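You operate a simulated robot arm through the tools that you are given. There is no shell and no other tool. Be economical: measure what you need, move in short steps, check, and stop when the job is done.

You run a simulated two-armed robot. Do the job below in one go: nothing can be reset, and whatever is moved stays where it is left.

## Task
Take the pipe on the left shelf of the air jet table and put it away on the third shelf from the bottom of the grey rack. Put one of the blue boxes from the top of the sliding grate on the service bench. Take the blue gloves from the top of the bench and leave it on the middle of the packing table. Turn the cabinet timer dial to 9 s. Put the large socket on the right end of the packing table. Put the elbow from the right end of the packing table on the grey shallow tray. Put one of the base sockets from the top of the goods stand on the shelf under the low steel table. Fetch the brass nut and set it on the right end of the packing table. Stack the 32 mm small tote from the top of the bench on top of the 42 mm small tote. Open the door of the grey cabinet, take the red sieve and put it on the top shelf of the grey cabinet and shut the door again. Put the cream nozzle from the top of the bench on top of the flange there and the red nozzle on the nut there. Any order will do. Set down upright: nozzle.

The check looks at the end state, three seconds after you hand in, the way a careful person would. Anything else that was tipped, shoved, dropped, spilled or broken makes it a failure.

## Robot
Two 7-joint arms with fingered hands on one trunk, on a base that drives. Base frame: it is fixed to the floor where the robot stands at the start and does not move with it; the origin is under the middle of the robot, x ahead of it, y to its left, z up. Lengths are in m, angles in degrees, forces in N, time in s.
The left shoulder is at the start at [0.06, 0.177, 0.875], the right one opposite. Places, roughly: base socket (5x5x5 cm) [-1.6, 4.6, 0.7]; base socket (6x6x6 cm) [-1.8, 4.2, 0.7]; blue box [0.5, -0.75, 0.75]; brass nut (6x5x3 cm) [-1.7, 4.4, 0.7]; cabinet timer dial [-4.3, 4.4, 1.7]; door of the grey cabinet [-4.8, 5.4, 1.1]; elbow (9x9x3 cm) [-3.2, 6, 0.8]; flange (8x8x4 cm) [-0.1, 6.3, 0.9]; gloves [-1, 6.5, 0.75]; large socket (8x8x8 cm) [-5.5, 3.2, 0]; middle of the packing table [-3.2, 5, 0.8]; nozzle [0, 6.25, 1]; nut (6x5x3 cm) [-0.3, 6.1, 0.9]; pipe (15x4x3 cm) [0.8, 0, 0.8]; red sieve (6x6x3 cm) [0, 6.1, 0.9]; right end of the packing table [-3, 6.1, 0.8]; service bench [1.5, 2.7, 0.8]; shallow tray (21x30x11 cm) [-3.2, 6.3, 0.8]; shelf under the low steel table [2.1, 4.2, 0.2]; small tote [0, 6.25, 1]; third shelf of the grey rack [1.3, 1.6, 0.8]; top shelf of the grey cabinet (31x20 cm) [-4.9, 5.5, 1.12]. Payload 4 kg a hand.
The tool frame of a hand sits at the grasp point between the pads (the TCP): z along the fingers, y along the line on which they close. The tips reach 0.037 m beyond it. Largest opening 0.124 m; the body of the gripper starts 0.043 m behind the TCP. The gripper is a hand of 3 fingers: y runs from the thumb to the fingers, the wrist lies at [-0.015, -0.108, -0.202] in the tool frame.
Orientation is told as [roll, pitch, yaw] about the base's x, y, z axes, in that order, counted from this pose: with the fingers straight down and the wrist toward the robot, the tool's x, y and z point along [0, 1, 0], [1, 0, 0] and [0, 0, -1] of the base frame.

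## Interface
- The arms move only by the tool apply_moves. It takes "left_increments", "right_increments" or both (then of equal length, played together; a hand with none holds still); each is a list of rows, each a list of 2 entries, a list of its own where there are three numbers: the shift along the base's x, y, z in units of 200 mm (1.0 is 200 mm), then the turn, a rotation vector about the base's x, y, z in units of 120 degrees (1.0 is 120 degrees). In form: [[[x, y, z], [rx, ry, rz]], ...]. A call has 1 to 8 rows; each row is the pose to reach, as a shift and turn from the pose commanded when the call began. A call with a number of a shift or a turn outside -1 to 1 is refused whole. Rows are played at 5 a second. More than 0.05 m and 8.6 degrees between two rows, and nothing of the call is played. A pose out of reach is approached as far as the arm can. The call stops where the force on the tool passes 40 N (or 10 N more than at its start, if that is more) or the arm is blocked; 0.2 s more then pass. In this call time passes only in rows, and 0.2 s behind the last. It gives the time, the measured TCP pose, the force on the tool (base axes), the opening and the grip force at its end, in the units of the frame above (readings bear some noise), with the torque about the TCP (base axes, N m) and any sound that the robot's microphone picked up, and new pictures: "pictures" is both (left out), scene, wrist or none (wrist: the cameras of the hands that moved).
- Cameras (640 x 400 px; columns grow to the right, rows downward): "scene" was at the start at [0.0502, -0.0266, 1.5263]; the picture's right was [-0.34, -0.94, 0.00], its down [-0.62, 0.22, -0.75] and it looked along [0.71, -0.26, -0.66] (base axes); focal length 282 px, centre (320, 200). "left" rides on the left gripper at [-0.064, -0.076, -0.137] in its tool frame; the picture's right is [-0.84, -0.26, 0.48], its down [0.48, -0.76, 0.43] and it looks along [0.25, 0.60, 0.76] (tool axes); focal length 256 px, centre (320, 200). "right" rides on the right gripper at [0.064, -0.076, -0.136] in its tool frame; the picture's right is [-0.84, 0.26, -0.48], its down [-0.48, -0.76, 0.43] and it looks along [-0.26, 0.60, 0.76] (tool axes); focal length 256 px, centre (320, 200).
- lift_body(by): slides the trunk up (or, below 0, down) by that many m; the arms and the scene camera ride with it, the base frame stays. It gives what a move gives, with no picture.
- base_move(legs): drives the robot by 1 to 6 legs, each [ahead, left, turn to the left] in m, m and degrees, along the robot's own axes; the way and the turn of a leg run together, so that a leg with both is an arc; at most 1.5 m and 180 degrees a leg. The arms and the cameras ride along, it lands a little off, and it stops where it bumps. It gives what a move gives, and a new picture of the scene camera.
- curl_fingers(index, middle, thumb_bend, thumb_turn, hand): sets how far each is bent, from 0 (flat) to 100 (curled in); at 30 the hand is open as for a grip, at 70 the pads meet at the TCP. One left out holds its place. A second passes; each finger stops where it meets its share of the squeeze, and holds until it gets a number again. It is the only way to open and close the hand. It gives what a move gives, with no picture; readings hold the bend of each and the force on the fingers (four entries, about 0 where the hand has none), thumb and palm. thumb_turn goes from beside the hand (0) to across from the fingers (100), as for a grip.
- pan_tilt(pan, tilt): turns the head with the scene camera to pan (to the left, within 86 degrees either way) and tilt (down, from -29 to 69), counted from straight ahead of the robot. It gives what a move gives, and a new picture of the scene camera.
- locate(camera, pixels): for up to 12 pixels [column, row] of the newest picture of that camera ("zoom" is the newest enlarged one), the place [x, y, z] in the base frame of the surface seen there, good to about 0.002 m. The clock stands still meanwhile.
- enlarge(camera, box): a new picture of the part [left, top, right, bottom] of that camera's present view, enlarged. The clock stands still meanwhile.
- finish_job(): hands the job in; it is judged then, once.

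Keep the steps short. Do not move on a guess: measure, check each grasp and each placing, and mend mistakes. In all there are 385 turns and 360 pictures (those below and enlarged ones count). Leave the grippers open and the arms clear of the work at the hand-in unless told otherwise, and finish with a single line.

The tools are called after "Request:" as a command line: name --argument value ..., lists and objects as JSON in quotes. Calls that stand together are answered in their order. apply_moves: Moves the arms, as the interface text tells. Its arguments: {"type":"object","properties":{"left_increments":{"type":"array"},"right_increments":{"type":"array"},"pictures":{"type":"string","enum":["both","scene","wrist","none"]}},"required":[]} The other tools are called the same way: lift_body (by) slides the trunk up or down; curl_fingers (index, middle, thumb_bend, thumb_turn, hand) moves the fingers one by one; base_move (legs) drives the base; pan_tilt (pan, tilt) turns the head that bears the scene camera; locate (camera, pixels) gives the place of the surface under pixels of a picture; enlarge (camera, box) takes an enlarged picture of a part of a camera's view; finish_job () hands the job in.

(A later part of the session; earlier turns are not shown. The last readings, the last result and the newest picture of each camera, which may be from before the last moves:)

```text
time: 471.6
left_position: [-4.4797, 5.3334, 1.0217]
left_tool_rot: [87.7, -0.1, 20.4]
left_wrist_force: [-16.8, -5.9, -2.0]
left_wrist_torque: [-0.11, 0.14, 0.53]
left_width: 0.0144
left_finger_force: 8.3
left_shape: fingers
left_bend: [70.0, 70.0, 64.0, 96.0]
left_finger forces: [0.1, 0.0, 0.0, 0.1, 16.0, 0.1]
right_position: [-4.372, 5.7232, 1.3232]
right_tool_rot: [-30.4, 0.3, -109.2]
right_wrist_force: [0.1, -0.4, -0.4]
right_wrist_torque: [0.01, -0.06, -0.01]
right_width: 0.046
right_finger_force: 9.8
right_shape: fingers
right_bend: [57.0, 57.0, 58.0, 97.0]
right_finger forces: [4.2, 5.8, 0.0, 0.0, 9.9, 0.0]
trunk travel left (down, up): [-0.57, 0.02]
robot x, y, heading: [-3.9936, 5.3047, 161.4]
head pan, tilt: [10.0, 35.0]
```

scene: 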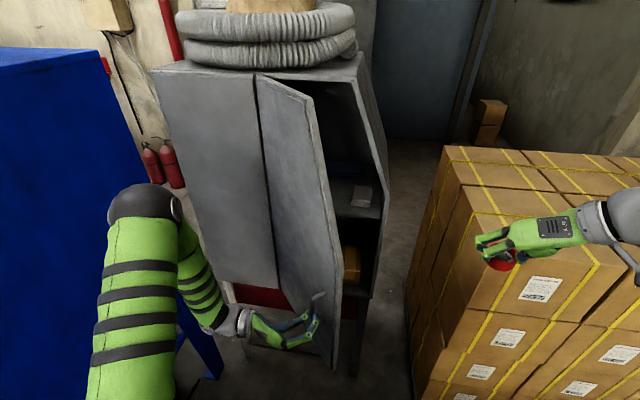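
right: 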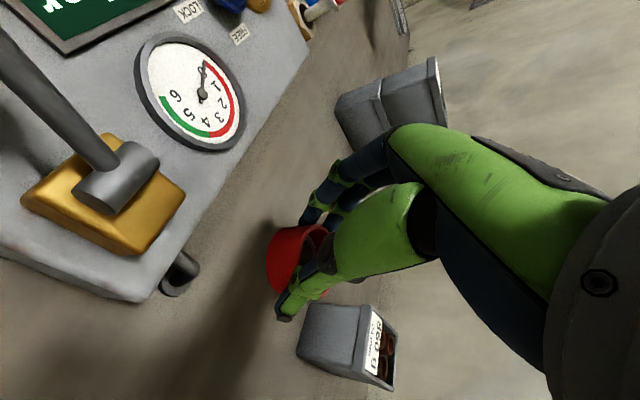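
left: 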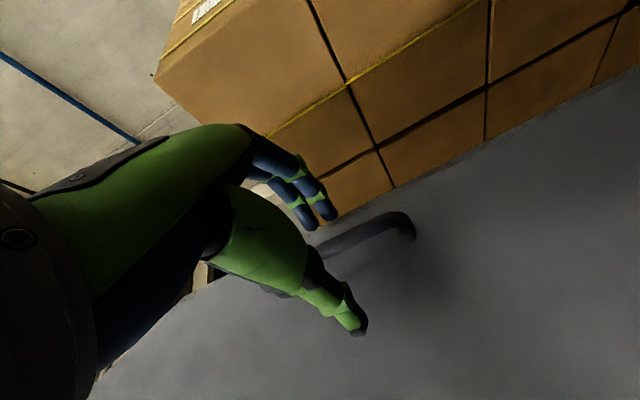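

The door is at about 50°. I go on to about 78°, turning the hand less to keep clear of the blue machine.

Request:
apply_moves --left_increments '[[[0.027, -0.14, 0], [0, 0, -0.03]], [[0.042, -0.282, 0], [0, 0, -0.06]], [[0.045, -0.425, 0], [0, 0, -0.09]], [[0.035, -0.568, 0], [0, 0, -0.12]], [[0.012, -0.71, 0], [0, 0, -0.15]], [[-0.022, -0.85, 0], [0, 0, -0.17]]]' --pictures "scene"

```text
time: 473.0
left_position: [-4.4853, 5.1643, 1.0201]
left_tool_rot: [87.8, -0.1, 0.0]
left_wrist_force: [-11.2, 2.1, 1.5]
left_wrist_torque: [0.07, 0.12, 0.34]
left_width: 0.0116
left_finger_force: 4.9
left_shape: fingers
left_bend: [70.0, 70.0, 66.0, 98.0]
left_finger forces: [0.0, 0.0, 0.0, 0.1, 10.0, 0.0]
right_position: [-4.373, 5.7253, 1.3237]
right_tool_rot: [-30.5, 0.3, -109.3]
right_wrist_force: [1.4, -0.9, -0.6]
right_wrist_torque: [0.03, -0.02, -0.03]
right_width: 0.0462
right_finger_force: 9.7
right_shape: fingers
right_bend: [57.0, 57.0, 58.0, 97.0]
right_finger forces: [4.2, 5.8, 0.0, 0.1, 9.8, 0.1]
trunk travel left (down, up): [-0.57, 0.02]
robot x, y, heading: [-3.9932, 5.3073, 161.3]
head pan, tilt: [10.0, 35.0]
```

scene: 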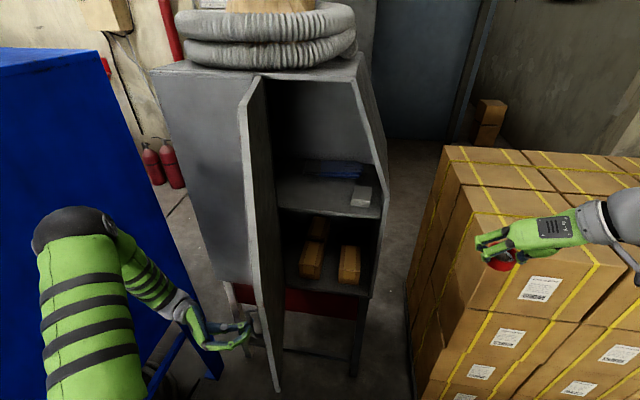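

The door stands open at about 85°. I enlarge the top shelf and measure free space and clearance.

Request:
enlarge --camera "scene" --box '[240, 60, 400, 240]'

Request:
locate --camera "scene" --pixels '[[325, 195], [310, 200], [340, 205], [335, 172], [360, 195], [300, 185], [340, 214], [300, 210], [330, 130], [320, 90], [375, 210], [350, 180]]'

```text
2.22 times, centred on (320, 150) of scene
```

zoom: 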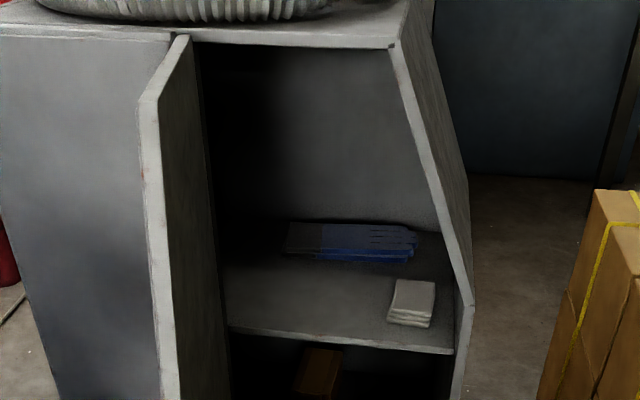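

```text
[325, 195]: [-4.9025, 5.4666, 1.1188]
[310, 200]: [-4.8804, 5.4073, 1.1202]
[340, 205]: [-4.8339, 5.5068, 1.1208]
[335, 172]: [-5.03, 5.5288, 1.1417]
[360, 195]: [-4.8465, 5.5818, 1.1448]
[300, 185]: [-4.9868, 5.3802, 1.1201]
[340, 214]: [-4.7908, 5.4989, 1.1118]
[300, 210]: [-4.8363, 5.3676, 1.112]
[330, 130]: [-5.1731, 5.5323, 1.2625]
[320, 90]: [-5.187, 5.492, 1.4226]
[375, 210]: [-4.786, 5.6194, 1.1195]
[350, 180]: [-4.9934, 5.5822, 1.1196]
```

Top shelf z 1.12, free around [-4.851,5.475], ceiling 1.5. I rotate the right hand −45° (so the wrist comes behind it) and bring the sieve toward the opening.

Request:
apply_moves --right_increments '[[[-0.07, -0.1, 0], [0, 0, -0.0625]], [[-0.15, -0.22, 0], [0, 0, -0.125]], [[-0.23, -0.35, 0], [0, 0, -0.1875]], [[-0.31, -0.48, 0], [0, 0, -0.25]], [[-0.4, -0.61, 0], [0, 0, -0.3125]], [[-0.48, -0.75, 0], [0, 0, -0.375]], [[-0.57, -0.875, 0], [0, 0, -0.375]]]' --pictures "none"

Request:
apply_moves --right_increments '[[[-0.13, -0.2, -0.05], [0, 0, 0]], [[-0.26, -0.4, -0.1], [0, 0, 0]], [[-0.4, -0.6, -0.2], [0, 0, 0]], [[-0.5, -0.77, -0.3], [0, 0, 0]], [[-0.57, -0.875, -0.4], [0, 0, 0]]]' --pictures "both"

```text
time: 474.6
left_position: [-4.486, 5.166, 1.0188]
left_tool_rot: [87.6, -0.2, 0.0]
left_wrist_force: [-13.5, 2.2, 1.3]
left_wrist_torque: [0.09, 0.11, 0.36]
left_width: 0.0112
left_finger_force: 5.7
left_shape: fingers
left_bend: [70.0, 70.0, 66.0, 98.0]
left_finger forces: [0.1, 0.1, 0.0, 0.1, 10.5, 0.1]
right_position: [-4.4879, 5.549, 1.3231]
right_tool_rot: [-30.5, 0.3, -154.3]
right_wrist_force: [-0.5, 0.1, -1.5]
right_wrist_torque: [-0.01, 0.04, 0.0]
right_width: 0.0459
right_finger_force: 10.0
right_shape: fingers
right_bend: [57.0, 57.0, 58.0, 97.0]
right_finger forces: [4.1, 5.3, 0.0, 0.0, 9.6, 0.0]
trunk travel left (down, up): [-0.57, 0.02]
robot x, y, heading: [-3.9931, 5.3062, 161.4]
head pan, tilt: [10.0, 35.0]
```

```text
refused: row 3 steps farther than a row can; nothing moved
```

Request:
apply_moves --right_increments '[[[-0.12, -0.18, -0.05], [0, 0, 0]], [[-0.24, -0.36, -0.1], [0, 0, 0]], [[-0.36, -0.54, -0.17], [0, 0, 0]], [[-0.47, -0.72, -0.24], [0, 0, 0]], [[-0.55, -0.86, -0.32], [0, 0, 0]], [[-0.57, -0.875, -0.4], [0, 0, 0]]]' --pictures "both"

```text
time: 476.0
left_position: [-4.4835, 5.1641, 1.0188]
left_tool_rot: [87.6, -0.3, 0.0]
left_wrist_force: [-12.4, 3.1, 1.9]
left_wrist_torque: [0.08, 0.09, 0.31]
left_width: 0.0111
left_finger_force: 4.0
left_shape: fingers
left_bend: [70.0, 70.0, 66.0, 98.0]
left_finger forces: [0.1, 0.1, 0.1, 0.0, 9.4, 0.0]
right_position: [-4.5988, 5.3763, 1.2404]
right_tool_rot: [-30.5, 0.2, -154.3]
right_wrist_force: [0.5, 0.6, -1.5]
right_wrist_torque: [-0.02, -0.03, 0.02]
right_width: 0.0456
right_finger_force: 9.2
right_shape: fingers
right_bend: [57.0, 57.0, 58.0, 97.0]
right_finger forces: [4.1, 5.5, 0.1, 0.0, 9.5, 0.1]
trunk travel left (down, up): [-0.57, 0.02]
robot x, y, heading: [-3.9965, 5.31, 161.3]
head pan, tilt: [10.0, 35.0]
```

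scene: 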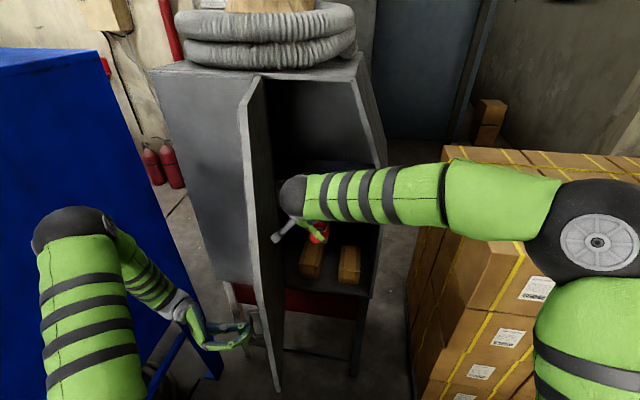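
right: 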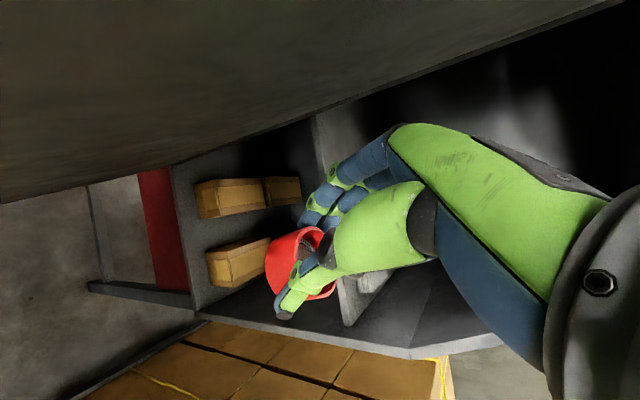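

In front of the opening. I move in by 0.25 m at z≈1.22, force-watched.

Request:
apply_moves --right_increments '[[[-0.2, 0.07, -0.05], [0, 0, 0]], [[-0.4, 0.14, -0.1], [0, 0, 0]], [[-0.6, 0.21, -0.1], [0, 0, 0]], [[-0.8, 0.28, -0.1], [0, 0, 0]], [[-0.98, 0.34, -0.1], [0, 0, 0]]]' --pictures "none"

Request:
apply_moves --right_increments '[[[-0.15, 0.05, -0.05], [0, 0, 0]], [[-0.235, 0.08, -0.1], [0, 0, 0]], [[-0.235, 0.08, -0.2], [0, 0, 0]]]' --pictures "both"

```text
time: 477.2
left_position: [-4.4851, 5.164, 1.0188]
left_tool_rot: [87.6, -0.2, 0.0]
left_wrist_force: [-11.9, 2.9, 0.7]
left_wrist_torque: [0.03, 0.1, 0.36]
left_width: 0.0106
left_finger_force: 4.5
left_shape: fingers
left_bend: [70.0, 70.0, 66.0, 98.0]
left_finger forces: [0.1, 0.0, 0.1, 0.1, 9.7, 0.0]
right_position: [-4.7971, 5.4463, 1.2216]
right_tool_rot: [-30.5, 0.3, -154.3]
right_wrist_force: [0.5, -0.7, -1.9]
right_wrist_torque: [-0.05, -0.03, 0.02]
right_width: 0.0458
right_finger_force: 8.9
right_shape: fingers
right_bend: [57.0, 57.0, 58.0, 97.0]
right_finger forces: [4.0, 5.4, 0.0, 0.0, 9.5, 0.1]
trunk travel left (down, up): [-0.57, 0.02]
robot x, y, heading: [-3.9903, 5.3066, 161.4]
head pan, tilt: [10.0, 35.0]
```

```text
time: 478.0
left_position: [-4.4858, 5.1637, 1.0185]
left_tool_rot: [87.6, -0.2, 0.0]
left_wrist_force: [-11.7, 2.7, 1.4]
left_wrist_torque: [0.05, 0.09, 0.36]
left_width: 0.0101
left_finger_force: 5.0
left_shape: fingers
left_bend: [70.0, 70.0, 66.0, 98.0]
left_finger forces: [0.1, 0.1, 0.1, 0.0, 9.7, 0.1]
right_position: [-4.8452, 5.4621, 1.1812]
right_tool_rot: [-30.5, 0.3, -154.3]
right_wrist_force: [0.1, -0.2, -1.1]
right_wrist_torque: [0.02, -0.02, 0.01]
right_width: 0.0455
right_finger_force: 9.3
right_shape: fingers
right_bend: [57.0, 57.0, 58.0, 97.0]
right_finger forces: [4.0, 5.5, 0.0, 0.0, 9.5, 0.0]
trunk travel left (down, up): [-0.57, 0.02]
robot x, y, heading: [-3.9928, 5.307, 161.1]
head pan, tilt: [10.0, 35.0]
```

scene: 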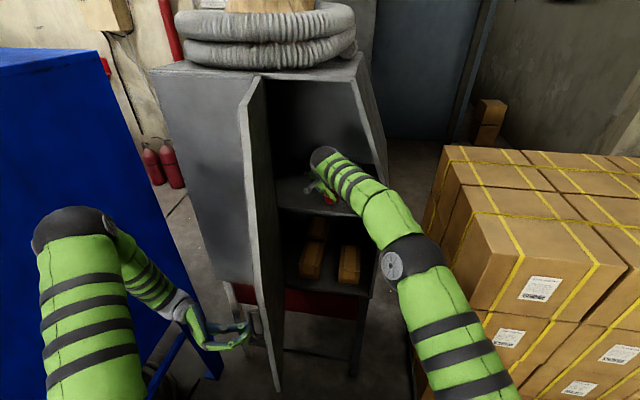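
right: 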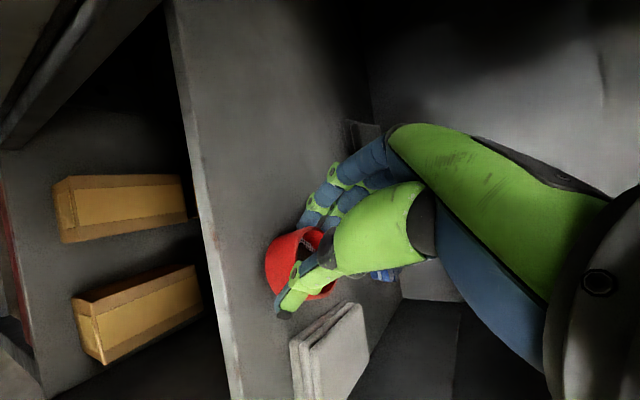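

The sieve is over the shelf between the edge and the gloves. I lower gently to contact.

Request:
apply_moves --right_increments '[[[0, 0, -0.05], [0, 0, 0]], [[0, 0, -0.08], [0, 0, 0]], [[0, 0, -0.1], [0, 0, 0]], [[0, 0, -0.11], [0, 0, 0]]]' --pictures "none"

```text
time: 479.0
left_position: [-4.4826, 5.1646, 1.0205]
left_tool_rot: [87.6, 0.0, 0.2]
left_wrist_force: [-13.1, 3.1, 0.3]
left_wrist_torque: [0.01, 0.1, 0.38]
left_width: 0.0117
left_finger_force: 5.7
left_shape: fingers
left_bend: [70.0, 70.0, 66.0, 97.0]
left_finger forces: [0.1, 0.0, 0.1, 0.0, 11.3, 0.1]
right_position: [-4.8418, 5.4593, 1.1651]
right_tool_rot: [-30.6, -0.1, -154.2]
right_wrist_force: [2.7, 1.8, 26.0]
right_wrist_torque: [0.26, 0.02, -0.08]
right_width: 0.048
right_finger_force: 17.2
right_shape: fingers
right_bend: [57.0, 58.0, 57.0, 98.0]
right_finger forces: [5.0, 7.0, 0.0, 0.1, 22.1, 0.1]
trunk travel left (down, up): [-0.57, 0.02]
robot x, y, heading: [-3.9917, 5.31, 161.5]
head pan, tilt: [10.0, 35.0]
```

Contact. I ease up 3 mm and release stepwise.

Request:
apply_moves --right_increments '[[[0, 0, 0.018], [0, 0, 0]]]' --pictures "none"

Request:
curl_fingers --hand "right" --index 53 --middle 53 --thumb_bend 54

Request:
curl_fingers --hand "right" --index 44 --middle 44 --thumb_bend 46

Request:
apply_moves --right_increments '[[[0, 0, 0.1], [0, 0, 0]], [[0, 0, 0.25], [0, 0, 0]]]' --pictures "wrist"

```text
time: 479.4
left_position: [-4.4824, 5.1628, 1.0203]
left_tool_rot: [87.6, 0.0, 0.0]
left_wrist_force: [-12.3, 2.6, 0.5]
left_wrist_torque: [0.09, 0.12, 0.4]
left_width: 0.0113
left_finger_force: 5.9
left_shape: fingers
left_bend: [70.0, 70.0, 66.0, 97.0]
left_finger forces: [0.0, 0.0, 0.1, 0.0, 11.1, 0.0]
right_position: [-4.8431, 5.4588, 1.1659]
right_tool_rot: [-30.6, 0.0, -154.3]
right_wrist_force: [2.4, 2.6, 20.5]
right_wrist_torque: [0.25, 0.02, -0.08]
right_width: 0.0481
right_finger_force: 15.5
right_shape: fingers
right_bend: [57.0, 58.0, 57.0, 98.0]
right_finger forces: [4.9, 6.5, 0.0, 0.0, 20.0, 0.1]
trunk travel left (down, up): [-0.57, 0.02]
robot x, y, heading: [-3.9936, 5.3114, 161.1]
head pan, tilt: [10.0, 35.0]
```

```text
time: 480.4
left_position: [-4.4845, 5.1641, 1.0183]
left_tool_rot: [87.6, -0.2, -0.1]
left_wrist_force: [-11.0, 2.3, 0.9]
left_wrist_torque: [0.05, 0.05, 0.28]
left_width: 0.011
left_finger_force: 4.0
left_shape: fingers
left_bend: [70.0, 70.0, 66.0, 97.0]
left_finger forces: [0.0, 0.0, 0.0, 0.1, 8.8, 0.0]
right_position: [-4.8414, 5.4583, 1.1635]
right_tool_rot: [-30.5, 0.3, -154.3]
right_wrist_force: [1.6, 0.0, 3.9]
right_wrist_torque: [0.01, 0.08, 0.0]
right_width: 0.0495
right_finger_force: 2.4
right_shape: fingers
right_bend: [54.0, 53.0, 54.0, 98.0]
right_finger forces: [4.2, 0.0, 0.0, 0.0, 0.3, 0.0]
trunk travel left (down, up): [-0.57, 0.02]
robot x, y, heading: [-3.992, 5.307, 161.4]
head pan, tilt: [10.0, 35.0]
```

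```text
time: 481.4
left_position: [-4.4853, 5.1653, 1.0181]
left_tool_rot: [87.6, -0.2, 0.0]
left_wrist_force: [-9.9, 2.6, 1.6]
left_wrist_torque: [0.05, 0.11, 0.28]
left_width: 0.0107
left_finger_force: 4.2
left_shape: fingers
left_bend: [70.0, 70.0, 66.0, 98.0]
left_finger forces: [0.0, 0.0, 0.0, 0.0, 8.4, 0.0]
right_position: [-4.8432, 5.4585, 1.1635]
right_tool_rot: [-30.5, 0.2, -154.3]
right_wrist_force: [0.5, -0.2, 2.1]
right_wrist_torque: [-0.02, 0.02, 0.0]
right_width: 0.0768
right_finger_force: 0.8
right_shape: fingers
right_bend: [44.0, 44.0, 46.0, 98.0]
right_finger forces: [1.0, 0.1, 0.0, 0.1, 0.1, 0.0]
trunk travel left (down, up): [-0.57, 0.02]
robot x, y, heading: [-3.9931, 5.3062, 161.6]
head pan, tilt: [10.0, 35.0]
```

```text
time: 482.0
left_position: [-4.4846, 5.1648, 1.0183]
left_tool_rot: [87.6, -0.2, 0.1]
left_wrist_force: [-10.7, 1.9, 1.5]
left_wrist_torque: [0.11, 0.13, 0.32]
left_width: 0.0108
left_finger_force: 4.1
left_shape: fingers
left_bend: [70.0, 70.0, 66.0, 98.0]
left_finger forces: [0.0, 0.0, 0.0, 0.1, 8.8, 0.0]
right_position: [-4.8411, 5.4572, 1.2131]
right_tool_rot: [-30.4, 0.4, -154.3]
right_wrist_force: [0.2, 0.8, -0.2]
right_wrist_torque: [0.0, 0.04, -0.02]
right_width: 0.0775
right_finger_force: 0.1
right_shape: fingers
right_bend: [44.0, 44.0, 46.0, 98.0]
right_finger forces: [0.0, 0.1, 0.0, 0.0, 0.1, 0.1]
trunk travel left (down, up): [-0.57, 0.02]
robot x, y, heading: [-3.9964, 5.3094, 161.2]
head pan, tilt: [10.0, 35.0]
```

right: 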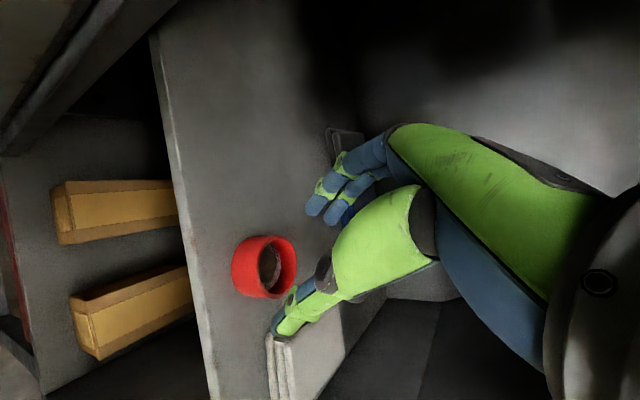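

The sieve stands on the top shelf. I withdraw the right hand straight out, then to the right.

Request:
apply_moves --right_increments '[[[0.02, -0.01, 0.1], [0, 0, 0]], [[0.2, -0.07, 0.12], [0, 0, 0]], [[0.4, -0.14, 0.12], [0, 0, 0]], [[0.6, -0.21, 0.12], [0, 0, 0]], [[0.8, -0.28, 0.12], [0, 0, 0]], [[0.98, -0.34, 0.12], [0, 0, 0]]]' --pictures "none"

Request:
apply_moves --right_increments '[[[0.2, -0.03, 0.1], [0, 0, 0]], [[0.36, 0.1, 0.2], [0, 0, 0]], [[0.46, 0.3, 0.3], [0, 0, 0]], [[0.54, 0.52, 0.3], [0, 0, 0]], [[0.62, 0.75, 0.3], [0, 0, 0]], [[0.7, 0.97, 0.3], [0, 0, 0]]]' --pictures "scene"

```text
time: 483.4
left_position: [-4.4845, 5.1637, 1.0189]
left_tool_rot: [87.6, -0.2, 0.1]
left_wrist_force: [-9.7, 2.2, 1.1]
left_wrist_torque: [0.05, 0.09, 0.33]
left_width: 0.0104
left_finger_force: 4.0
left_shape: fingers
left_bend: [70.0, 70.0, 66.0, 97.0]
left_finger forces: [0.0, 0.0, 0.0, 0.0, 8.7, 0.0]
right_position: [-4.6499, 5.3899, 1.2419]
right_tool_rot: [-30.5, 0.3, -154.3]
right_wrist_force: [0.9, 0.4, -0.7]
right_wrist_torque: [0.02, 0.01, 0.02]
right_width: 0.0775
right_finger_force: 0.0
right_shape: fingers
right_bend: [44.0, 44.0, 46.0, 98.0]
right_finger forces: [0.0, 0.1, 0.0, 0.1, 0.0, 0.1]
trunk travel left (down, up): [-0.57, 0.02]
robot x, y, heading: [-3.9933, 5.3115, 161.5]
head pan, tilt: [10.0, 35.0]
```

```text
time: 484.8
left_position: [-4.4852, 5.1644, 1.0194]
left_tool_rot: [87.6, -0.2, 0.1]
left_wrist_force: [-9.8, 2.3, 1.5]
left_wrist_torque: [-0.01, 0.1, 0.33]
left_width: 0.0099
left_finger_force: 3.9
left_shape: fingers
left_bend: [70.0, 70.0, 66.0, 97.0]
left_finger forces: [0.0, 0.1, 0.0, 0.0, 7.9, 0.1]
right_position: [-4.5087, 5.5854, 1.3007]
right_tool_rot: [-30.5, 0.2, -154.3]
right_wrist_force: [-0.5, 0.9, -0.1]
right_wrist_torque: [-0.07, 0.01, 0.01]
right_width: 0.0778
right_finger_force: 0.1
right_shape: fingers
right_bend: [44.0, 44.0, 46.0, 98.0]
right_finger forces: [0.1, 0.1, 0.0, 0.0, 0.0, 0.1]
trunk travel left (down, up): [-0.57, 0.02]
robot x, y, heading: [-3.9946, 5.3074, 161.3]
head pan, tilt: [10.0, 35.0]
```

scene: 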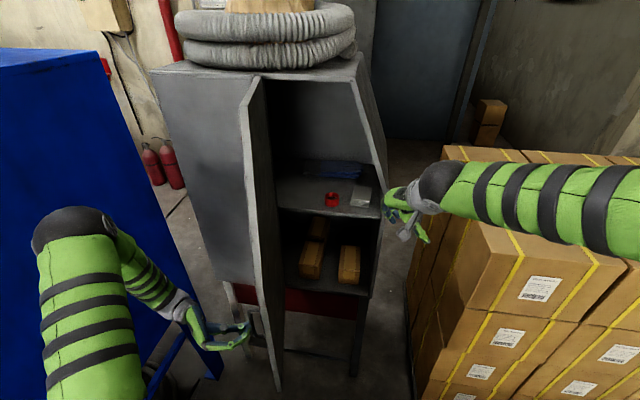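

The sieve is in place at (332,199). I move the right hand out of the door's arc and close the door by the same arc reversed, first to 45°.

Request:
apply_moves --left_increments '[[[0, 0, 0], [0, 0, 0]], [[0.034, 0.139, 0], [0, 0, 0.0365]], [[0.057, 0.28, 0], [0, 0, 0.073]], [[0.067, 0.423, 0], [0, 0, 0.1095]], [[0.065, 0.566, 0], [0, 0, 0.146]], [[0.049, 0.708, 0], [0, 0, 0.1825]], [[0.022, 0.849, 0], [0, 0, 0.219]], [[-0.018, 0.986, 0], [0, 0, 0.2555]]]' --right_increments '[[[0.2, 0.05, 0], [0, 0, 0]], [[0.4, 0.1, 0], [0, 0, 0]], [[0.6, 0.15, 0], [0, 0, 0]], [[0.8, 0.2, 0], [0, 0, 0]], [[0.87, 0.23, 0], [0, 0, 0]], [[0.87, 0.23, 0], [0, 0, 0]], [[0.87, 0.23, 0], [0, 0, 0]], [[0.87, 0.23, 0], [0, 0, 0]]]' --pictures "scene"

```text
time: 486.6
left_position: [-4.4886, 5.363, 1.0185]
left_tool_rot: [87.5, -0.3, 30.6]
left_wrist_force: [-0.6, 0.0, 0.1]
left_wrist_torque: [0.0, 0.0, 0.0]
left_width: 0.0011
left_finger_force: 0.1
left_shape: fingers
left_bend: [70.0, 70.0, 70.0, 98.0]
left_finger forces: [0.1, 0.0, 0.1, 0.1, 0.0, 0.0]
right_position: [-4.3329, 5.628, 1.2972]
right_tool_rot: [-30.5, 0.1, -154.2]
right_wrist_force: [0.8, 0.4, -0.7]
right_wrist_torque: [0.0, 0.0, -0.04]
right_width: 0.0777
right_finger_force: 0.0
right_shape: fingers
right_bend: [44.0, 44.0, 46.0, 98.0]
right_finger forces: [0.1, 0.1, 0.1, 0.0, 0.0, 0.0]
trunk travel left (down, up): [-0.57, 0.02]
robot x, y, heading: [-3.9937, 5.3052, 161.2]
head pan, tilt: [10.0, 35.0]
```

scene: 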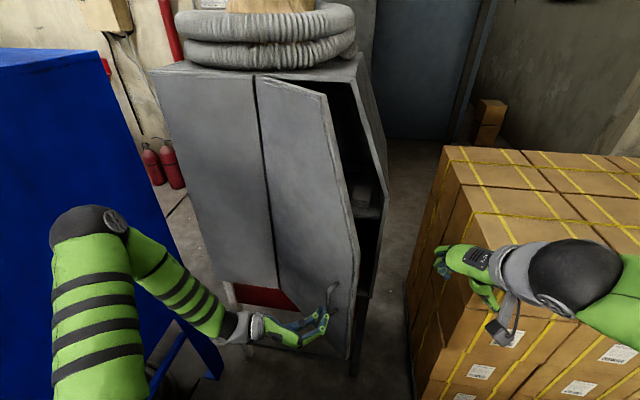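

The fingers slipped off the bar with the door at about 35°. I now push it shut with the closed fingertips above the handle: first raise, shift right and turn the hand forward.

Request:
apply_moves --left_increments '[[[0.02, 0.05, 0.15], [0, 0, 0.067]], [[0.05, 0.13, 0.3], [0, 0, 0.133]], [[0.08, 0.22, 0.45], [0, 0, 0.2]], [[0.11, 0.3, 0.6], [0, 0, 0.267]], [[0.13, 0.38, 0.65], [0, 0, 0.333]]]' --pictures "none"

Request:
apply_moves --left_increments '[[[-0.2, 0.07, 0], [0, 0, 0]], [[-0.4, 0.14, 0], [0, 0, 0]], [[-0.6, 0.21, 0], [0, 0, 0]], [[-0.8, 0.28, 0], [0, 0, 0]]]' --pictures "scene"

```text
time: 487.8
left_position: [-4.4976, 5.4698, 1.1415]
left_tool_rot: [87.6, -0.1, 70.6]
left_wrist_force: [0.8, 1.1, 0.9]
left_wrist_torque: [0.01, 0.02, 0.0]
left_width: 0.0011
left_finger_force: 0.1
left_shape: fingers
left_bend: [70.0, 70.0, 70.0, 98.0]
left_finger forces: [0.1, 0.0, 0.0, 0.0, 0.1, 0.1]
left hand out of reach, approached as far as the arm can: row 3, 4, 5
right_position: [-4.3332, 5.63, 1.2983]
right_tool_rot: [-30.3, 0.2, -154.3]
right_wrist_force: [0.3, -0.1, 0.1]
right_wrist_torque: [-0.02, 0.02, -0.01]
right_width: 0.0778
right_finger_force: 0.0
right_shape: fingers
right_bend: [44.0, 44.0, 46.0, 98.0]
right_finger forces: [0.0, 0.0, 0.0, 0.1, 0.0, 0.0]
trunk travel left (down, up): [-0.57, 0.02]
robot x, y, heading: [-3.9941, 5.3069, 161.2]
head pan, tilt: [10.0, 35.0]
```

```text
time: 488.8
left_position: [-4.6604, 5.5217, 1.1408]
left_tool_rot: [87.6, -0.1, 70.6]
left_wrist_force: [-0.7, 0.1, -0.1]
left_wrist_torque: [0.04, 0.0, 0.0]
left_width: 0.0008
left_finger_force: 0.1
left_shape: fingers
left_bend: [70.0, 70.0, 70.0, 98.0]
left_finger forces: [0.1, 0.0, 0.0, 0.1, 0.1, 0.1]
right_position: [-4.3347, 5.6282, 1.2966]
right_tool_rot: [-30.5, 0.2, -154.3]
right_wrist_force: [-1.0, -0.3, 0.4]
right_wrist_torque: [-0.02, -0.03, 0.0]
right_width: 0.0778
right_finger_force: 0.1
right_shape: fingers
right_bend: [44.0, 44.0, 46.0, 98.0]
right_finger forces: [0.0, 0.0, 0.1, 0.1, 0.1, 0.0]
trunk travel left (down, up): [-0.57, 0.02]
robot x, y, heading: [-3.9926, 5.3081, 161.1]
head pan, tilt: [10.0, 35.0]
```

scene: 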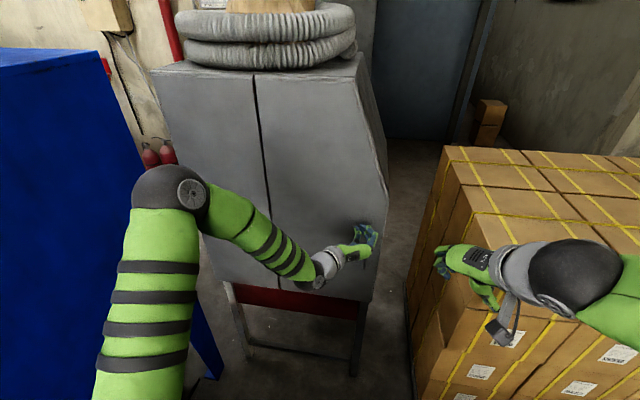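

Nearly shut. I push the last 3 cm gently and check.

Request:
apply_moves --left_increments '[[[-0.07, 0.025, 0], [0, 0, 0]], [[-0.12, 0.042, 0], [0, 0, 0]], [[-0.17, 0.058, 0], [0, 0, 0]]]' --pictures "none"

Request:
locate --camera "scene" --pixels '[[320, 150], [340, 200], [300, 250], [372, 290], [355, 120], [350, 280]]'

```text
time: 489.6
left_position: [-4.6895, 5.5351, 1.1426]
left_tool_rot: [87.5, -0.1, 70.5]
left_wrist_force: [15.1, -6.9, 0.0]
left_wrist_torque: [-0.04, -0.1, 0.09]
left_width: 0.001
left_finger_force: 8.1
left_shape: fingers
left_bend: [70.0, 70.0, 70.0, 97.0]
left_finger forces: [3.5, 1.5, 0.1, 0.1, 11.4, 0.0]
right_position: [-4.3316, 5.6284, 1.2986]
right_tool_rot: [-30.6, 0.0, -154.3]
right_wrist_force: [0.5, 0.2, -0.4]
right_wrist_torque: [-0.06, 0.0, 0.04]
right_width: 0.0775
right_finger_force: 0.0
right_shape: fingers
right_bend: [44.0, 44.0, 46.0, 98.0]
right_finger forces: [0.0, 0.0, 0.0, 0.1, 0.1, 0.1]
trunk travel left (down, up): [-0.57, 0.02]
robot x, y, heading: [-3.992, 5.3088, 161.3]
head pan, tilt: [10.0, 35.0]
```

```text
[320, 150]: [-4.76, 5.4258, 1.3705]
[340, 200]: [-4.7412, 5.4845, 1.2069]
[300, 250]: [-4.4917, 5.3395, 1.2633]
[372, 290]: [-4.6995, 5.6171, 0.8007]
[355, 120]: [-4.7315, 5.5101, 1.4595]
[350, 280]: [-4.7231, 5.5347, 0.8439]
```

The door plane measures n = −6.267 everywhere: it is shut. I withdraw the left hand and un-tilt it.

Request:
apply_moves --left_increments '[[[0.15, -0.05, 0.05], [0, 0, 0]], [[0.35, -0.12, 0.15], [0, 0, 0]], [[0.5, -0.2, 0.3], [-0.0226, -0.0658, 0]], [[0.55, -0.25, 0.45], [-0.0452, -0.1316, 0]], [[0.6, -0.3, 0.6], [-0.0678, -0.1974, 0]], [[0.6, -0.3, 0.75], [-0.0904, -0.2632, 0]], [[0.6, -0.3, 0.8], [-0.113, -0.329, 0]], [[0.6, -0.3, 0.8], [-0.1356, -0.3948, 0]]]' --pictures "none"

Request:
apply_moves --left_increments '[[[0, 0, 0.1], [-0.0226, -0.0658, 0]], [[0, 0, 0.15], [-0.0452, -0.1316, 0]], [[0, 0, 0.15], [-0.0678, -0.1974, 0]], [[0, 0, 0.15], [-0.0904, -0.2632, 0]], [[0, 0, 0.15], [-0.098, -0.286, 0]]]' --pictures "none"

Request:
apply_moves --left_increments '[[[0, 0, 0], [0, 0, 0.07]], [[0, 0, 0], [0, 0, 0.14]], [[0, 0, 0], [0, 0, 0.21]], [[0, 0, 0], [0, 0, 0.28]], [[0, 0, 0], [0, 0, 0.35]], [[0, 0, 0], [0, 0, 0.42]], [[0, 0, 0], [0, 0, 0.49]], [[0, 0, 0], [0, 0, 0.56]]]' --right_increments '[[[0, 0, 0], [0, 0, -0.06]], [[0, 0, 0], [0, 0, -0.12]], [[0, 0, 0], [0, 0, -0.18]], [[0, 0, 0], [0, 0, -0.24]], [[0, 0, 0], [0, 0, -0.3]], [[0, 0, 0], [0, 0, -0.36]], [[0, 0, 0], [0, 0, -0.375]], [[0, 0, 0], [0, 0, -0.375]]]' --pictures "scene"

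```text
time: 491.4
left_position: [-4.5744, 5.4758, 1.3032]
left_tool_rot: [37.4, -0.4, 71.0]
left_wrist_force: [-0.1, 0.1, 0.4]
left_wrist_torque: [-0.01, -0.01, 0.01]
left_width: 0.0009
left_finger_force: 0.0
left_shape: fingers
left_bend: [70.0, 70.0, 70.0, 98.0]
left_finger forces: [0.0, 0.1, 0.0, 0.0, 0.0, 0.0]
right_position: [-4.3331, 5.6287, 1.2968]
right_tool_rot: [-30.5, 0.2, -154.3]
right_wrist_force: [0.6, -0.4, 0.8]
right_wrist_torque: [0.04, -0.01, -0.01]
right_width: 0.0779
right_finger_force: 0.1
right_shape: fingers
right_bend: [44.0, 44.0, 46.0, 98.0]
right_finger forces: [0.0, 0.0, 0.0, 0.1, 0.0, 0.0]
trunk travel left (down, up): [-0.57, 0.02]
robot x, y, heading: [-3.9924, 5.3059, 161.0]
head pan, tilt: [10.0, 35.0]
```

```text
time: 492.6
left_position: [-4.5739, 5.4767, 1.3325]
left_tool_rot: [1.1, -0.4, 71.2]
left_wrist_force: [-0.1, 0.0, 0.1]
left_wrist_torque: [-0.03, 0.02, 0.02]
left_width: 0.0011
left_finger_force: 0.1
left_shape: fingers
left_bend: [70.0, 70.0, 70.0, 98.0]
left_finger forces: [0.0, 0.1, 0.0, 0.1, 0.1, 0.1]
right_position: [-4.3324, 5.6288, 1.2971]
right_tool_rot: [-30.5, 0.3, -154.3]
right_wrist_force: [-0.1, 0.3, 0.0]
right_wrist_torque: [-0.04, 0.04, 0.0]
right_width: 0.0775
right_finger_force: 0.0
right_shape: fingers
right_bend: [44.0, 44.0, 46.0, 98.0]
right_finger forces: [0.0, 0.0, 0.0, 0.0, 0.1, 0.1]
trunk travel left (down, up): [-0.57, 0.02]
robot x, y, heading: [-3.9926, 5.3049, 161.2]
head pan, tilt: [10.0, 35.0]
```

```text
time: 494.4
left_position: [-4.5737, 5.4772, 1.3323]
left_tool_rot: [1.4, -0.6, 138.5]
left_wrist_force: [0.2, 0.7, -0.9]
left_wrist_torque: [0.02, 0.0, -0.01]
left_width: 0.001
left_finger_force: 0.1
left_shape: fingers
left_bend: [70.0, 70.0, 70.0, 98.0]
left_finger forces: [0.1, 0.0, 0.0, 0.0, 0.0, 0.1]
right_position: [-4.3318, 5.63, 1.297]
right_tool_rot: [-30.6, 0.2, 160.7]
right_wrist_force: [-0.2, 0.1, 0.3]
right_wrist_torque: [0.01, -0.03, 0.02]
right_width: 0.0778
right_finger_force: 0.0
right_shape: fingers
right_bend: [44.0, 44.0, 46.0, 98.0]
right_finger forces: [0.0, 0.0, 0.0, 0.0, 0.0, 0.0]
trunk travel left (down, up): [-0.57, 0.02]
robot x, y, heading: [-3.9933, 5.3048, 161.3]
head pan, tilt: [10.0, 35.0]
```

scene: 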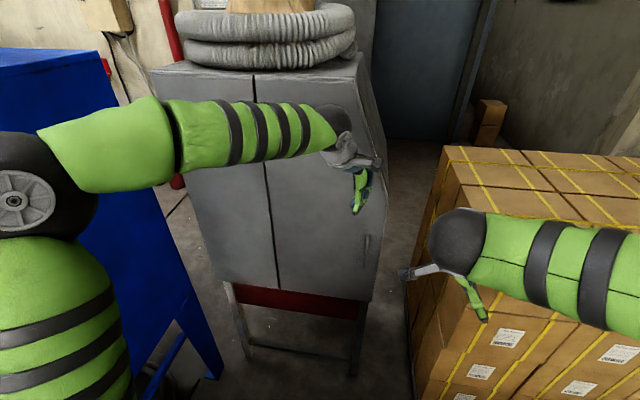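

I tidy both hands' poses, then drive back out the same way.

Request:
apply_moves --left_increments '[[[0.02, -0.15, 0.05], [0, 0, 0.06]], [[0.04, -0.35, 0.05], [0, 0, 0.12]], [[0.06, -0.55, 0.05], [0, 0, 0.185]], [[0.1, -0.75, 0.05], [0, 0, 0.185]], [[0.15, -0.95, 0.05], [0, 0, 0.185]]]' --right_increments '[[[0, 0, 0.05], [-0.06, 0.021, 0]], [[0, 0, 0.1], [-0.12, 0.042, 0]], [[0, 0, 0.15], [-0.18, 0.063, 0]], [[0, 0, 0.2], [-0.241, 0.084, 0]], [[0, 0, 0.2], [-0.241, 0.084, 0]]]' --pictures "none"

Request:
base_move --legs '[[0.1, 0, 0], [0, -0.95, 0], [0, -0.93, 0], [-0.66, 0, 0], [-1.1, 0, 0]]'

```text
time: 495.6
left_position: [-4.5425, 5.2834, 1.3403]
left_tool_rot: [1.3, -0.4, 160.6]
left_wrist_force: [0.4, -0.4, 0.6]
left_wrist_torque: [0.0, 0.0, 0.02]
left_width: 0.001
left_finger_force: 0.0
left_shape: fingers
left_bend: [70.0, 70.0, 70.0, 98.0]
left_finger forces: [0.0, 0.0, 0.1, 0.0, 0.1, 0.1]
right_position: [-4.3306, 5.6295, 1.3393]
right_tool_rot: [0.2, 0.1, 160.8]
right_wrist_force: [-0.1, 0.4, 0.3]
right_wrist_torque: [-0.01, 0.0, 0.04]
right_width: 0.0777
right_finger_force: 0.1
right_shape: fingers
right_bend: [44.0, 44.0, 46.0, 98.0]
right_finger forces: [0.0, 0.1, 0.0, 0.0, 0.1, 0.0]
trunk travel left (down, up): [-0.57, 0.02]
robot x, y, heading: [-3.9887, 5.3082, 161.2]
head pan, tilt: [10.0, 35.0]
```

```text
time: 513.9
left_position: [-2.4188, 6.4876, 1.3402]
left_tool_rot: [1.2, -0.4, 160.2]
left_wrist_force: [-0.6, 0.5, -0.9]
left_wrist_torque: [0.0, 0.01, 0.03]
left_width: 0.0011
left_finger_force: 0.1
left_shape: fingers
left_bend: [70.0, 70.0, 70.0, 98.0]
left_finger forces: [0.0, 0.0, 0.1, 0.1, 0.0, 0.0]
right_position: [-2.2038, 6.8332, 1.338]
right_tool_rot: [0.1, 0.2, 160.5]
right_wrist_force: [0.2, -0.1, 0.0]
right_wrist_torque: [0.0, 0.01, -0.01]
right_width: 0.0778
right_finger_force: 0.0
right_shape: fingers
right_bend: [44.0, 44.0, 46.0, 98.0]
right_finger forces: [0.0, 0.0, 0.1, 0.1, 0.0, 0.1]
trunk travel left (down, up): [-0.57, 0.02]
robot x, y, heading: [-1.8701, 6.5103, 161.0]
head pan, tilt: [10.0, 35.0]
```

scene: 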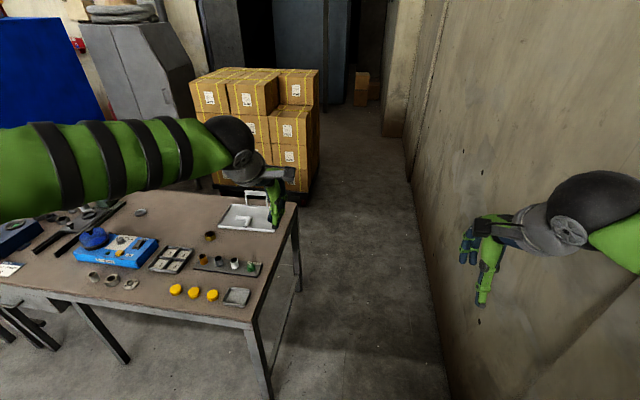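

The way back was clear. I continue: through the corridor, then around the stand's other side toward the blue blast cabinet's front.

Request:
base_move --legs '[[0, 0.85, 0], [-1.25, 0, 0], [-1.25, 0, 0], [0, 1.4, 0], [0, 1.4, 0]]'

Request:
pan_tilt --pan 0 --tilt 15

```text
time: 543.1
left_position: [-1.2972, 2.2615, 1.3397]
left_tool_rot: [1.2, -0.3, 160.5]
left_wrist_force: [-0.8, -0.4, -0.4]
left_wrist_torque: [0.01, 0.04, 0.0]
left_width: 0.0011
left_finger_force: 0.1
left_shape: fingers
left_bend: [70.0, 70.0, 70.0, 98.0]
left_finger forces: [0.1, 0.1, 0.0, 0.1, 0.1, 0.0]
right_position: [-1.0841, 2.6073, 1.338]
right_tool_rot: [0.1, 0.2, 160.7]
right_wrist_force: [-0.6, 0.2, 0.5]
right_wrist_torque: [0.03, 0.0, 0.0]
right_width: 0.0776
right_finger_force: 0.0
right_shape: fingers
right_bend: [44.0, 44.0, 46.0, 98.0]
right_finger forces: [0.1, 0.0, 0.0, 0.1, 0.1, 0.1]
trunk travel left (down, up): [-0.57, 0.02]
robot x, y, heading: [-0.7465, 2.2836, 161.4]
head pan, tilt: [10.0, 35.0]
```

scene: 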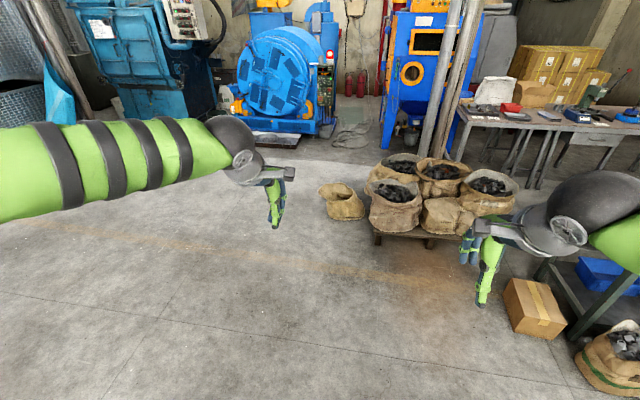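

```text
time: 544.0
left_position: [-1.298, 2.2618, 1.3396]
left_tool_rot: [1.3, -0.4, 160.5]
left_wrist_force: [0.0, 0.2, -0.5]
left_wrist_torque: [0.01, 0.02, 0.0]
left_width: 0.0012
left_finger_force: 0.1
left_shape: fingers
left_bend: [70.0, 70.0, 70.0, 98.0]
left_finger forces: [0.0, 0.0, 0.0, 0.1, 0.0, 0.0]
right_position: [-1.0851, 2.6082, 1.3394]
right_tool_rot: [0.1, 0.1, 160.7]
right_wrist_force: [-0.1, -0.4, 0.1]
right_wrist_torque: [0.01, -0.01, 0.0]
right_width: 0.0776
right_finger_force: 0.0
right_shape: fingers
right_bend: [44.0, 44.0, 46.0, 98.0]
right_finger forces: [0.0, 0.0, 0.0, 0.0, 0.0, 0.1]
trunk travel left (down, up): [-0.57, 0.02]
robot x, y, heading: [-0.7465, 2.2812, 160.9]
head pan, tilt: [0.0, 15.0]
```

scene: 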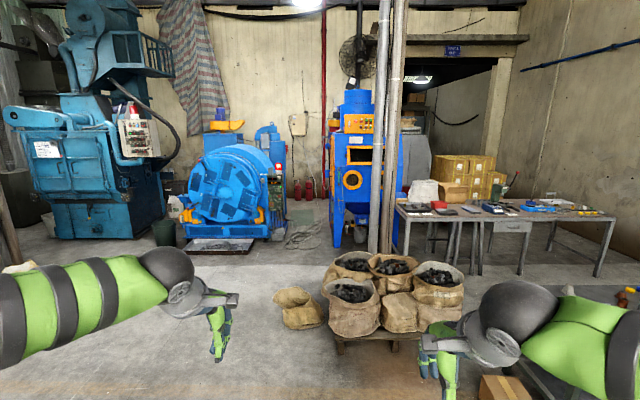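

I enlarge the area around (280,225), where the large socket should be, and measure the passage.

Request:
enlarge --camera "scene" --box '[150, 180, 420, 350]'

Request:
locate --camera "scene" --pixels '[[297, 328], [345, 340], [376, 250], [388, 250], [340, 245], [300, 240], [270, 240], [250, 250], [165, 245], [330, 270], [275, 275], [370, 120]]'

```text
2.35 times, centred on (285, 265) of scene
```

zoom: 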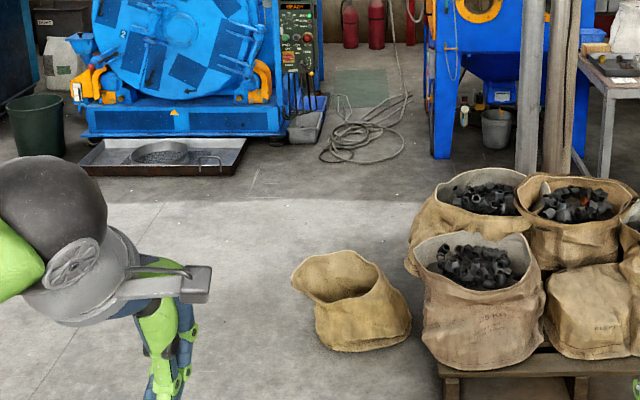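

```text
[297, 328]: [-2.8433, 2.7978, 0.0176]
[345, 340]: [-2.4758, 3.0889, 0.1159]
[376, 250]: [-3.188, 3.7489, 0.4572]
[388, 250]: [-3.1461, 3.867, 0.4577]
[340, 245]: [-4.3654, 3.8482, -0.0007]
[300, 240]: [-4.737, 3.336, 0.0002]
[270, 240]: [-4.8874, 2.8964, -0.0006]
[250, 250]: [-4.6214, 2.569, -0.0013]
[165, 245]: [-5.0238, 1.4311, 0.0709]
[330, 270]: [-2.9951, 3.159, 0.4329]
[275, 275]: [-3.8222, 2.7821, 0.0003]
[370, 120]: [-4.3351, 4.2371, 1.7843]
```

The path: left of the bags, forward along free floor, then right in front of the blast cabinet. I go.

Request:
base_move --legs '[[0, 0.65, 0], [1.2, 0, 0], [1.2, 0, 0], [0.85, 0, 0]]'

Request:
apply_moves --left_increments '[[[0.2, -0.07, 0], [0, 0, 0]], [[0.4, -0.14, 0], [0, 0, 0]], [[0.6, -0.2, 0], [0, 0, 0]]]' --right_increments '[[[0.15, -0.05, 0], [0, 0, 0]], [[0.3, -0.1, 0], [0, 0, 0]], [[0.4, -0.14, 0], [0, 0, 0]]]' --pictures "scene"

```text
time: 563.2
left_position: [-4.654, 2.4749, 1.3388]
left_tool_rot: [1.3, -0.4, 165.2]
left_wrist_force: [-1.2, 0.5, 0.3]
left_wrist_torque: [0.05, -0.03, -0.01]
left_width: 0.0011
left_finger_force: 0.0
left_shape: fingers
left_bend: [70.0, 70.0, 70.0, 98.0]
left_finger forces: [0.0, 0.0, 0.0, 0.1, 0.0, 0.1]
right_position: [-4.4696, 2.8371, 1.3376]
right_tool_rot: [0.1, 0.2, 165.3]
right_wrist_force: [-0.3, 0.0, 0.0]
right_wrist_torque: [-0.02, 0.02, 0.01]
right_width: 0.0774
right_finger_force: 0.0
right_shape: fingers
right_bend: [44.0, 44.0, 46.0, 98.0]
right_finger forces: [0.0, 0.0, 0.1, 0.0, 0.0, 0.0]
trunk travel left (down, up): [-0.57, 0.02]
robot x, y, heading: [-4.1052, 2.5421, 165.6]
head pan, tilt: [0.0, 15.0]
```

scene: 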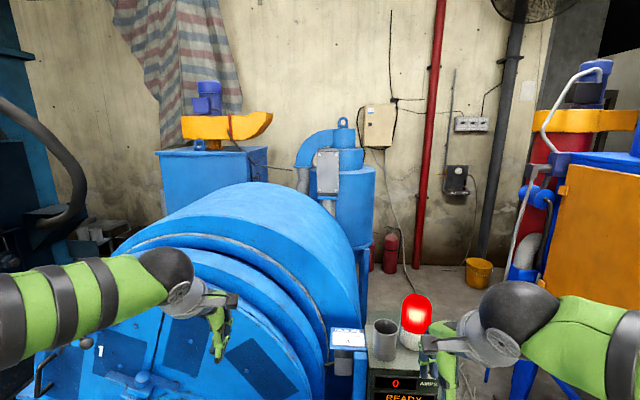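

```text
time: 564.0
left_position: [-4.5297, 2.4342, 1.3425]
left_tool_rot: [1.2, -0.4, 165.2]
left_wrist_force: [1.0, 0.4, 0.1]
left_wrist_torque: [0.01, 0.05, 0.04]
left_width: 0.0008
left_finger_force: 0.0
left_shape: fingers
left_bend: [70.0, 70.0, 70.0, 98.0]
left_finger forces: [0.1, 0.1, 0.0, 0.0, 0.0, 0.0]
right_position: [-4.3851, 2.8063, 1.34]
right_tool_rot: [0.1, 0.1, 165.5]
right_wrist_force: [0.2, -0.4, -0.1]
right_wrist_torque: [0.04, 0.0, 0.0]
right_width: 0.0776
right_finger_force: 0.1
right_shape: fingers
right_bend: [44.0, 44.0, 46.0, 98.0]
right_finger forces: [0.0, 0.1, 0.1, 0.0, 0.1, 0.0]
trunk travel left (down, up): [-0.57, 0.02]
robot x, y, heading: [-4.1039, 2.5403, 165.9]
head pan, tilt: [0.0, 15.0]
```

scene: 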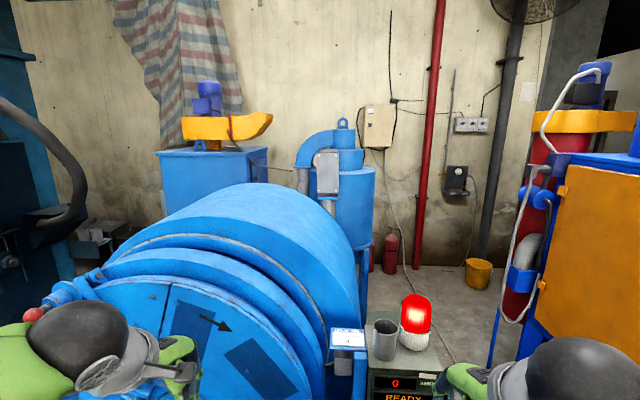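

I look right and down for the socket on the floor near [-5.5,3.2].

Request:
pan_tilt --pan -8 --tilt 35

Request:
locate --camera "scene" --pixels '[[320, 200], [400, 200], [440, 150], [480, 220], [350, 250], [420, 280], [500, 300], [380, 120]]'

```text
time: 564.8
left_position: [-4.5319, 2.4348, 1.3437]
left_tool_rot: [1.3, -0.4, 165.1]
left_wrist_force: [-0.1, -0.6, 0.2]
left_wrist_torque: [0.0, -0.01, 0.0]
left_width: 0.0011
left_finger_force: 0.1
left_shape: fingers
left_bend: [70.0, 70.0, 70.0, 98.0]
left_finger forces: [0.0, 0.0, 0.1, 0.1, 0.1, 0.1]
right_position: [-4.3869, 2.8079, 1.3398]
right_tool_rot: [0.1, 0.2, 165.5]
right_wrist_force: [0.2, -0.2, -0.4]
right_wrist_torque: [-0.02, 0.01, 0.0]
right_width: 0.0778
right_finger_force: 0.0
right_shape: fingers
right_bend: [44.0, 44.0, 46.0, 98.0]
right_finger forces: [0.0, 0.0, 0.0, 0.1, 0.0, 0.0]
trunk travel left (down, up): [-0.57, 0.02]
robot x, y, heading: [-4.1073, 2.5439, 165.9]
head pan, tilt: [-8.0, 35.0]
```

scene: 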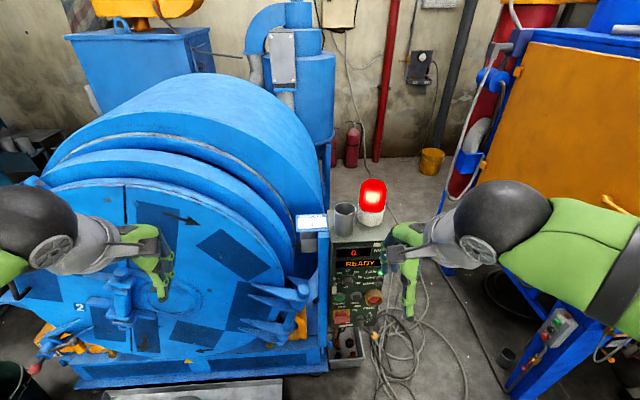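

```text
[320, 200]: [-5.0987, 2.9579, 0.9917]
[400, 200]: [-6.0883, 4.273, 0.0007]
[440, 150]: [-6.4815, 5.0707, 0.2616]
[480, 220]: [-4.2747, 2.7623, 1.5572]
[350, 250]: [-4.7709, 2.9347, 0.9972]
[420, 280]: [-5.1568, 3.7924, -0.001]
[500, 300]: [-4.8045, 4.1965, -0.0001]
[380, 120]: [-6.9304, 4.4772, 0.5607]
```

I enlarge the dark cylinder on the floor at (507,355) and the cup on the control box.

Request:
enlarge --camera "scene" --box '[470, 310, 570, 380]'

Request:
locate --camera "scene" --pixels '[[507, 350], [507, 362], [343, 215], [343, 205], [372, 190]]'

```text
5.71 times, centred on (520, 345) of scene
```

zoom: 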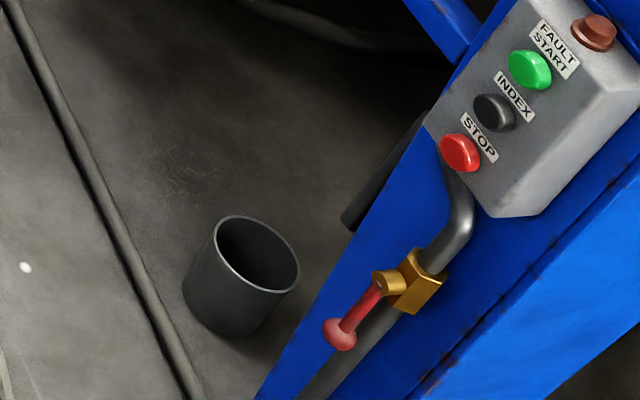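

```text
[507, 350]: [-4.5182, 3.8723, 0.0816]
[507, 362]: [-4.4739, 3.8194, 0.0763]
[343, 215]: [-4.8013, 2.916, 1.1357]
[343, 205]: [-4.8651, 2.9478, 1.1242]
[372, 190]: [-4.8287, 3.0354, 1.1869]
```

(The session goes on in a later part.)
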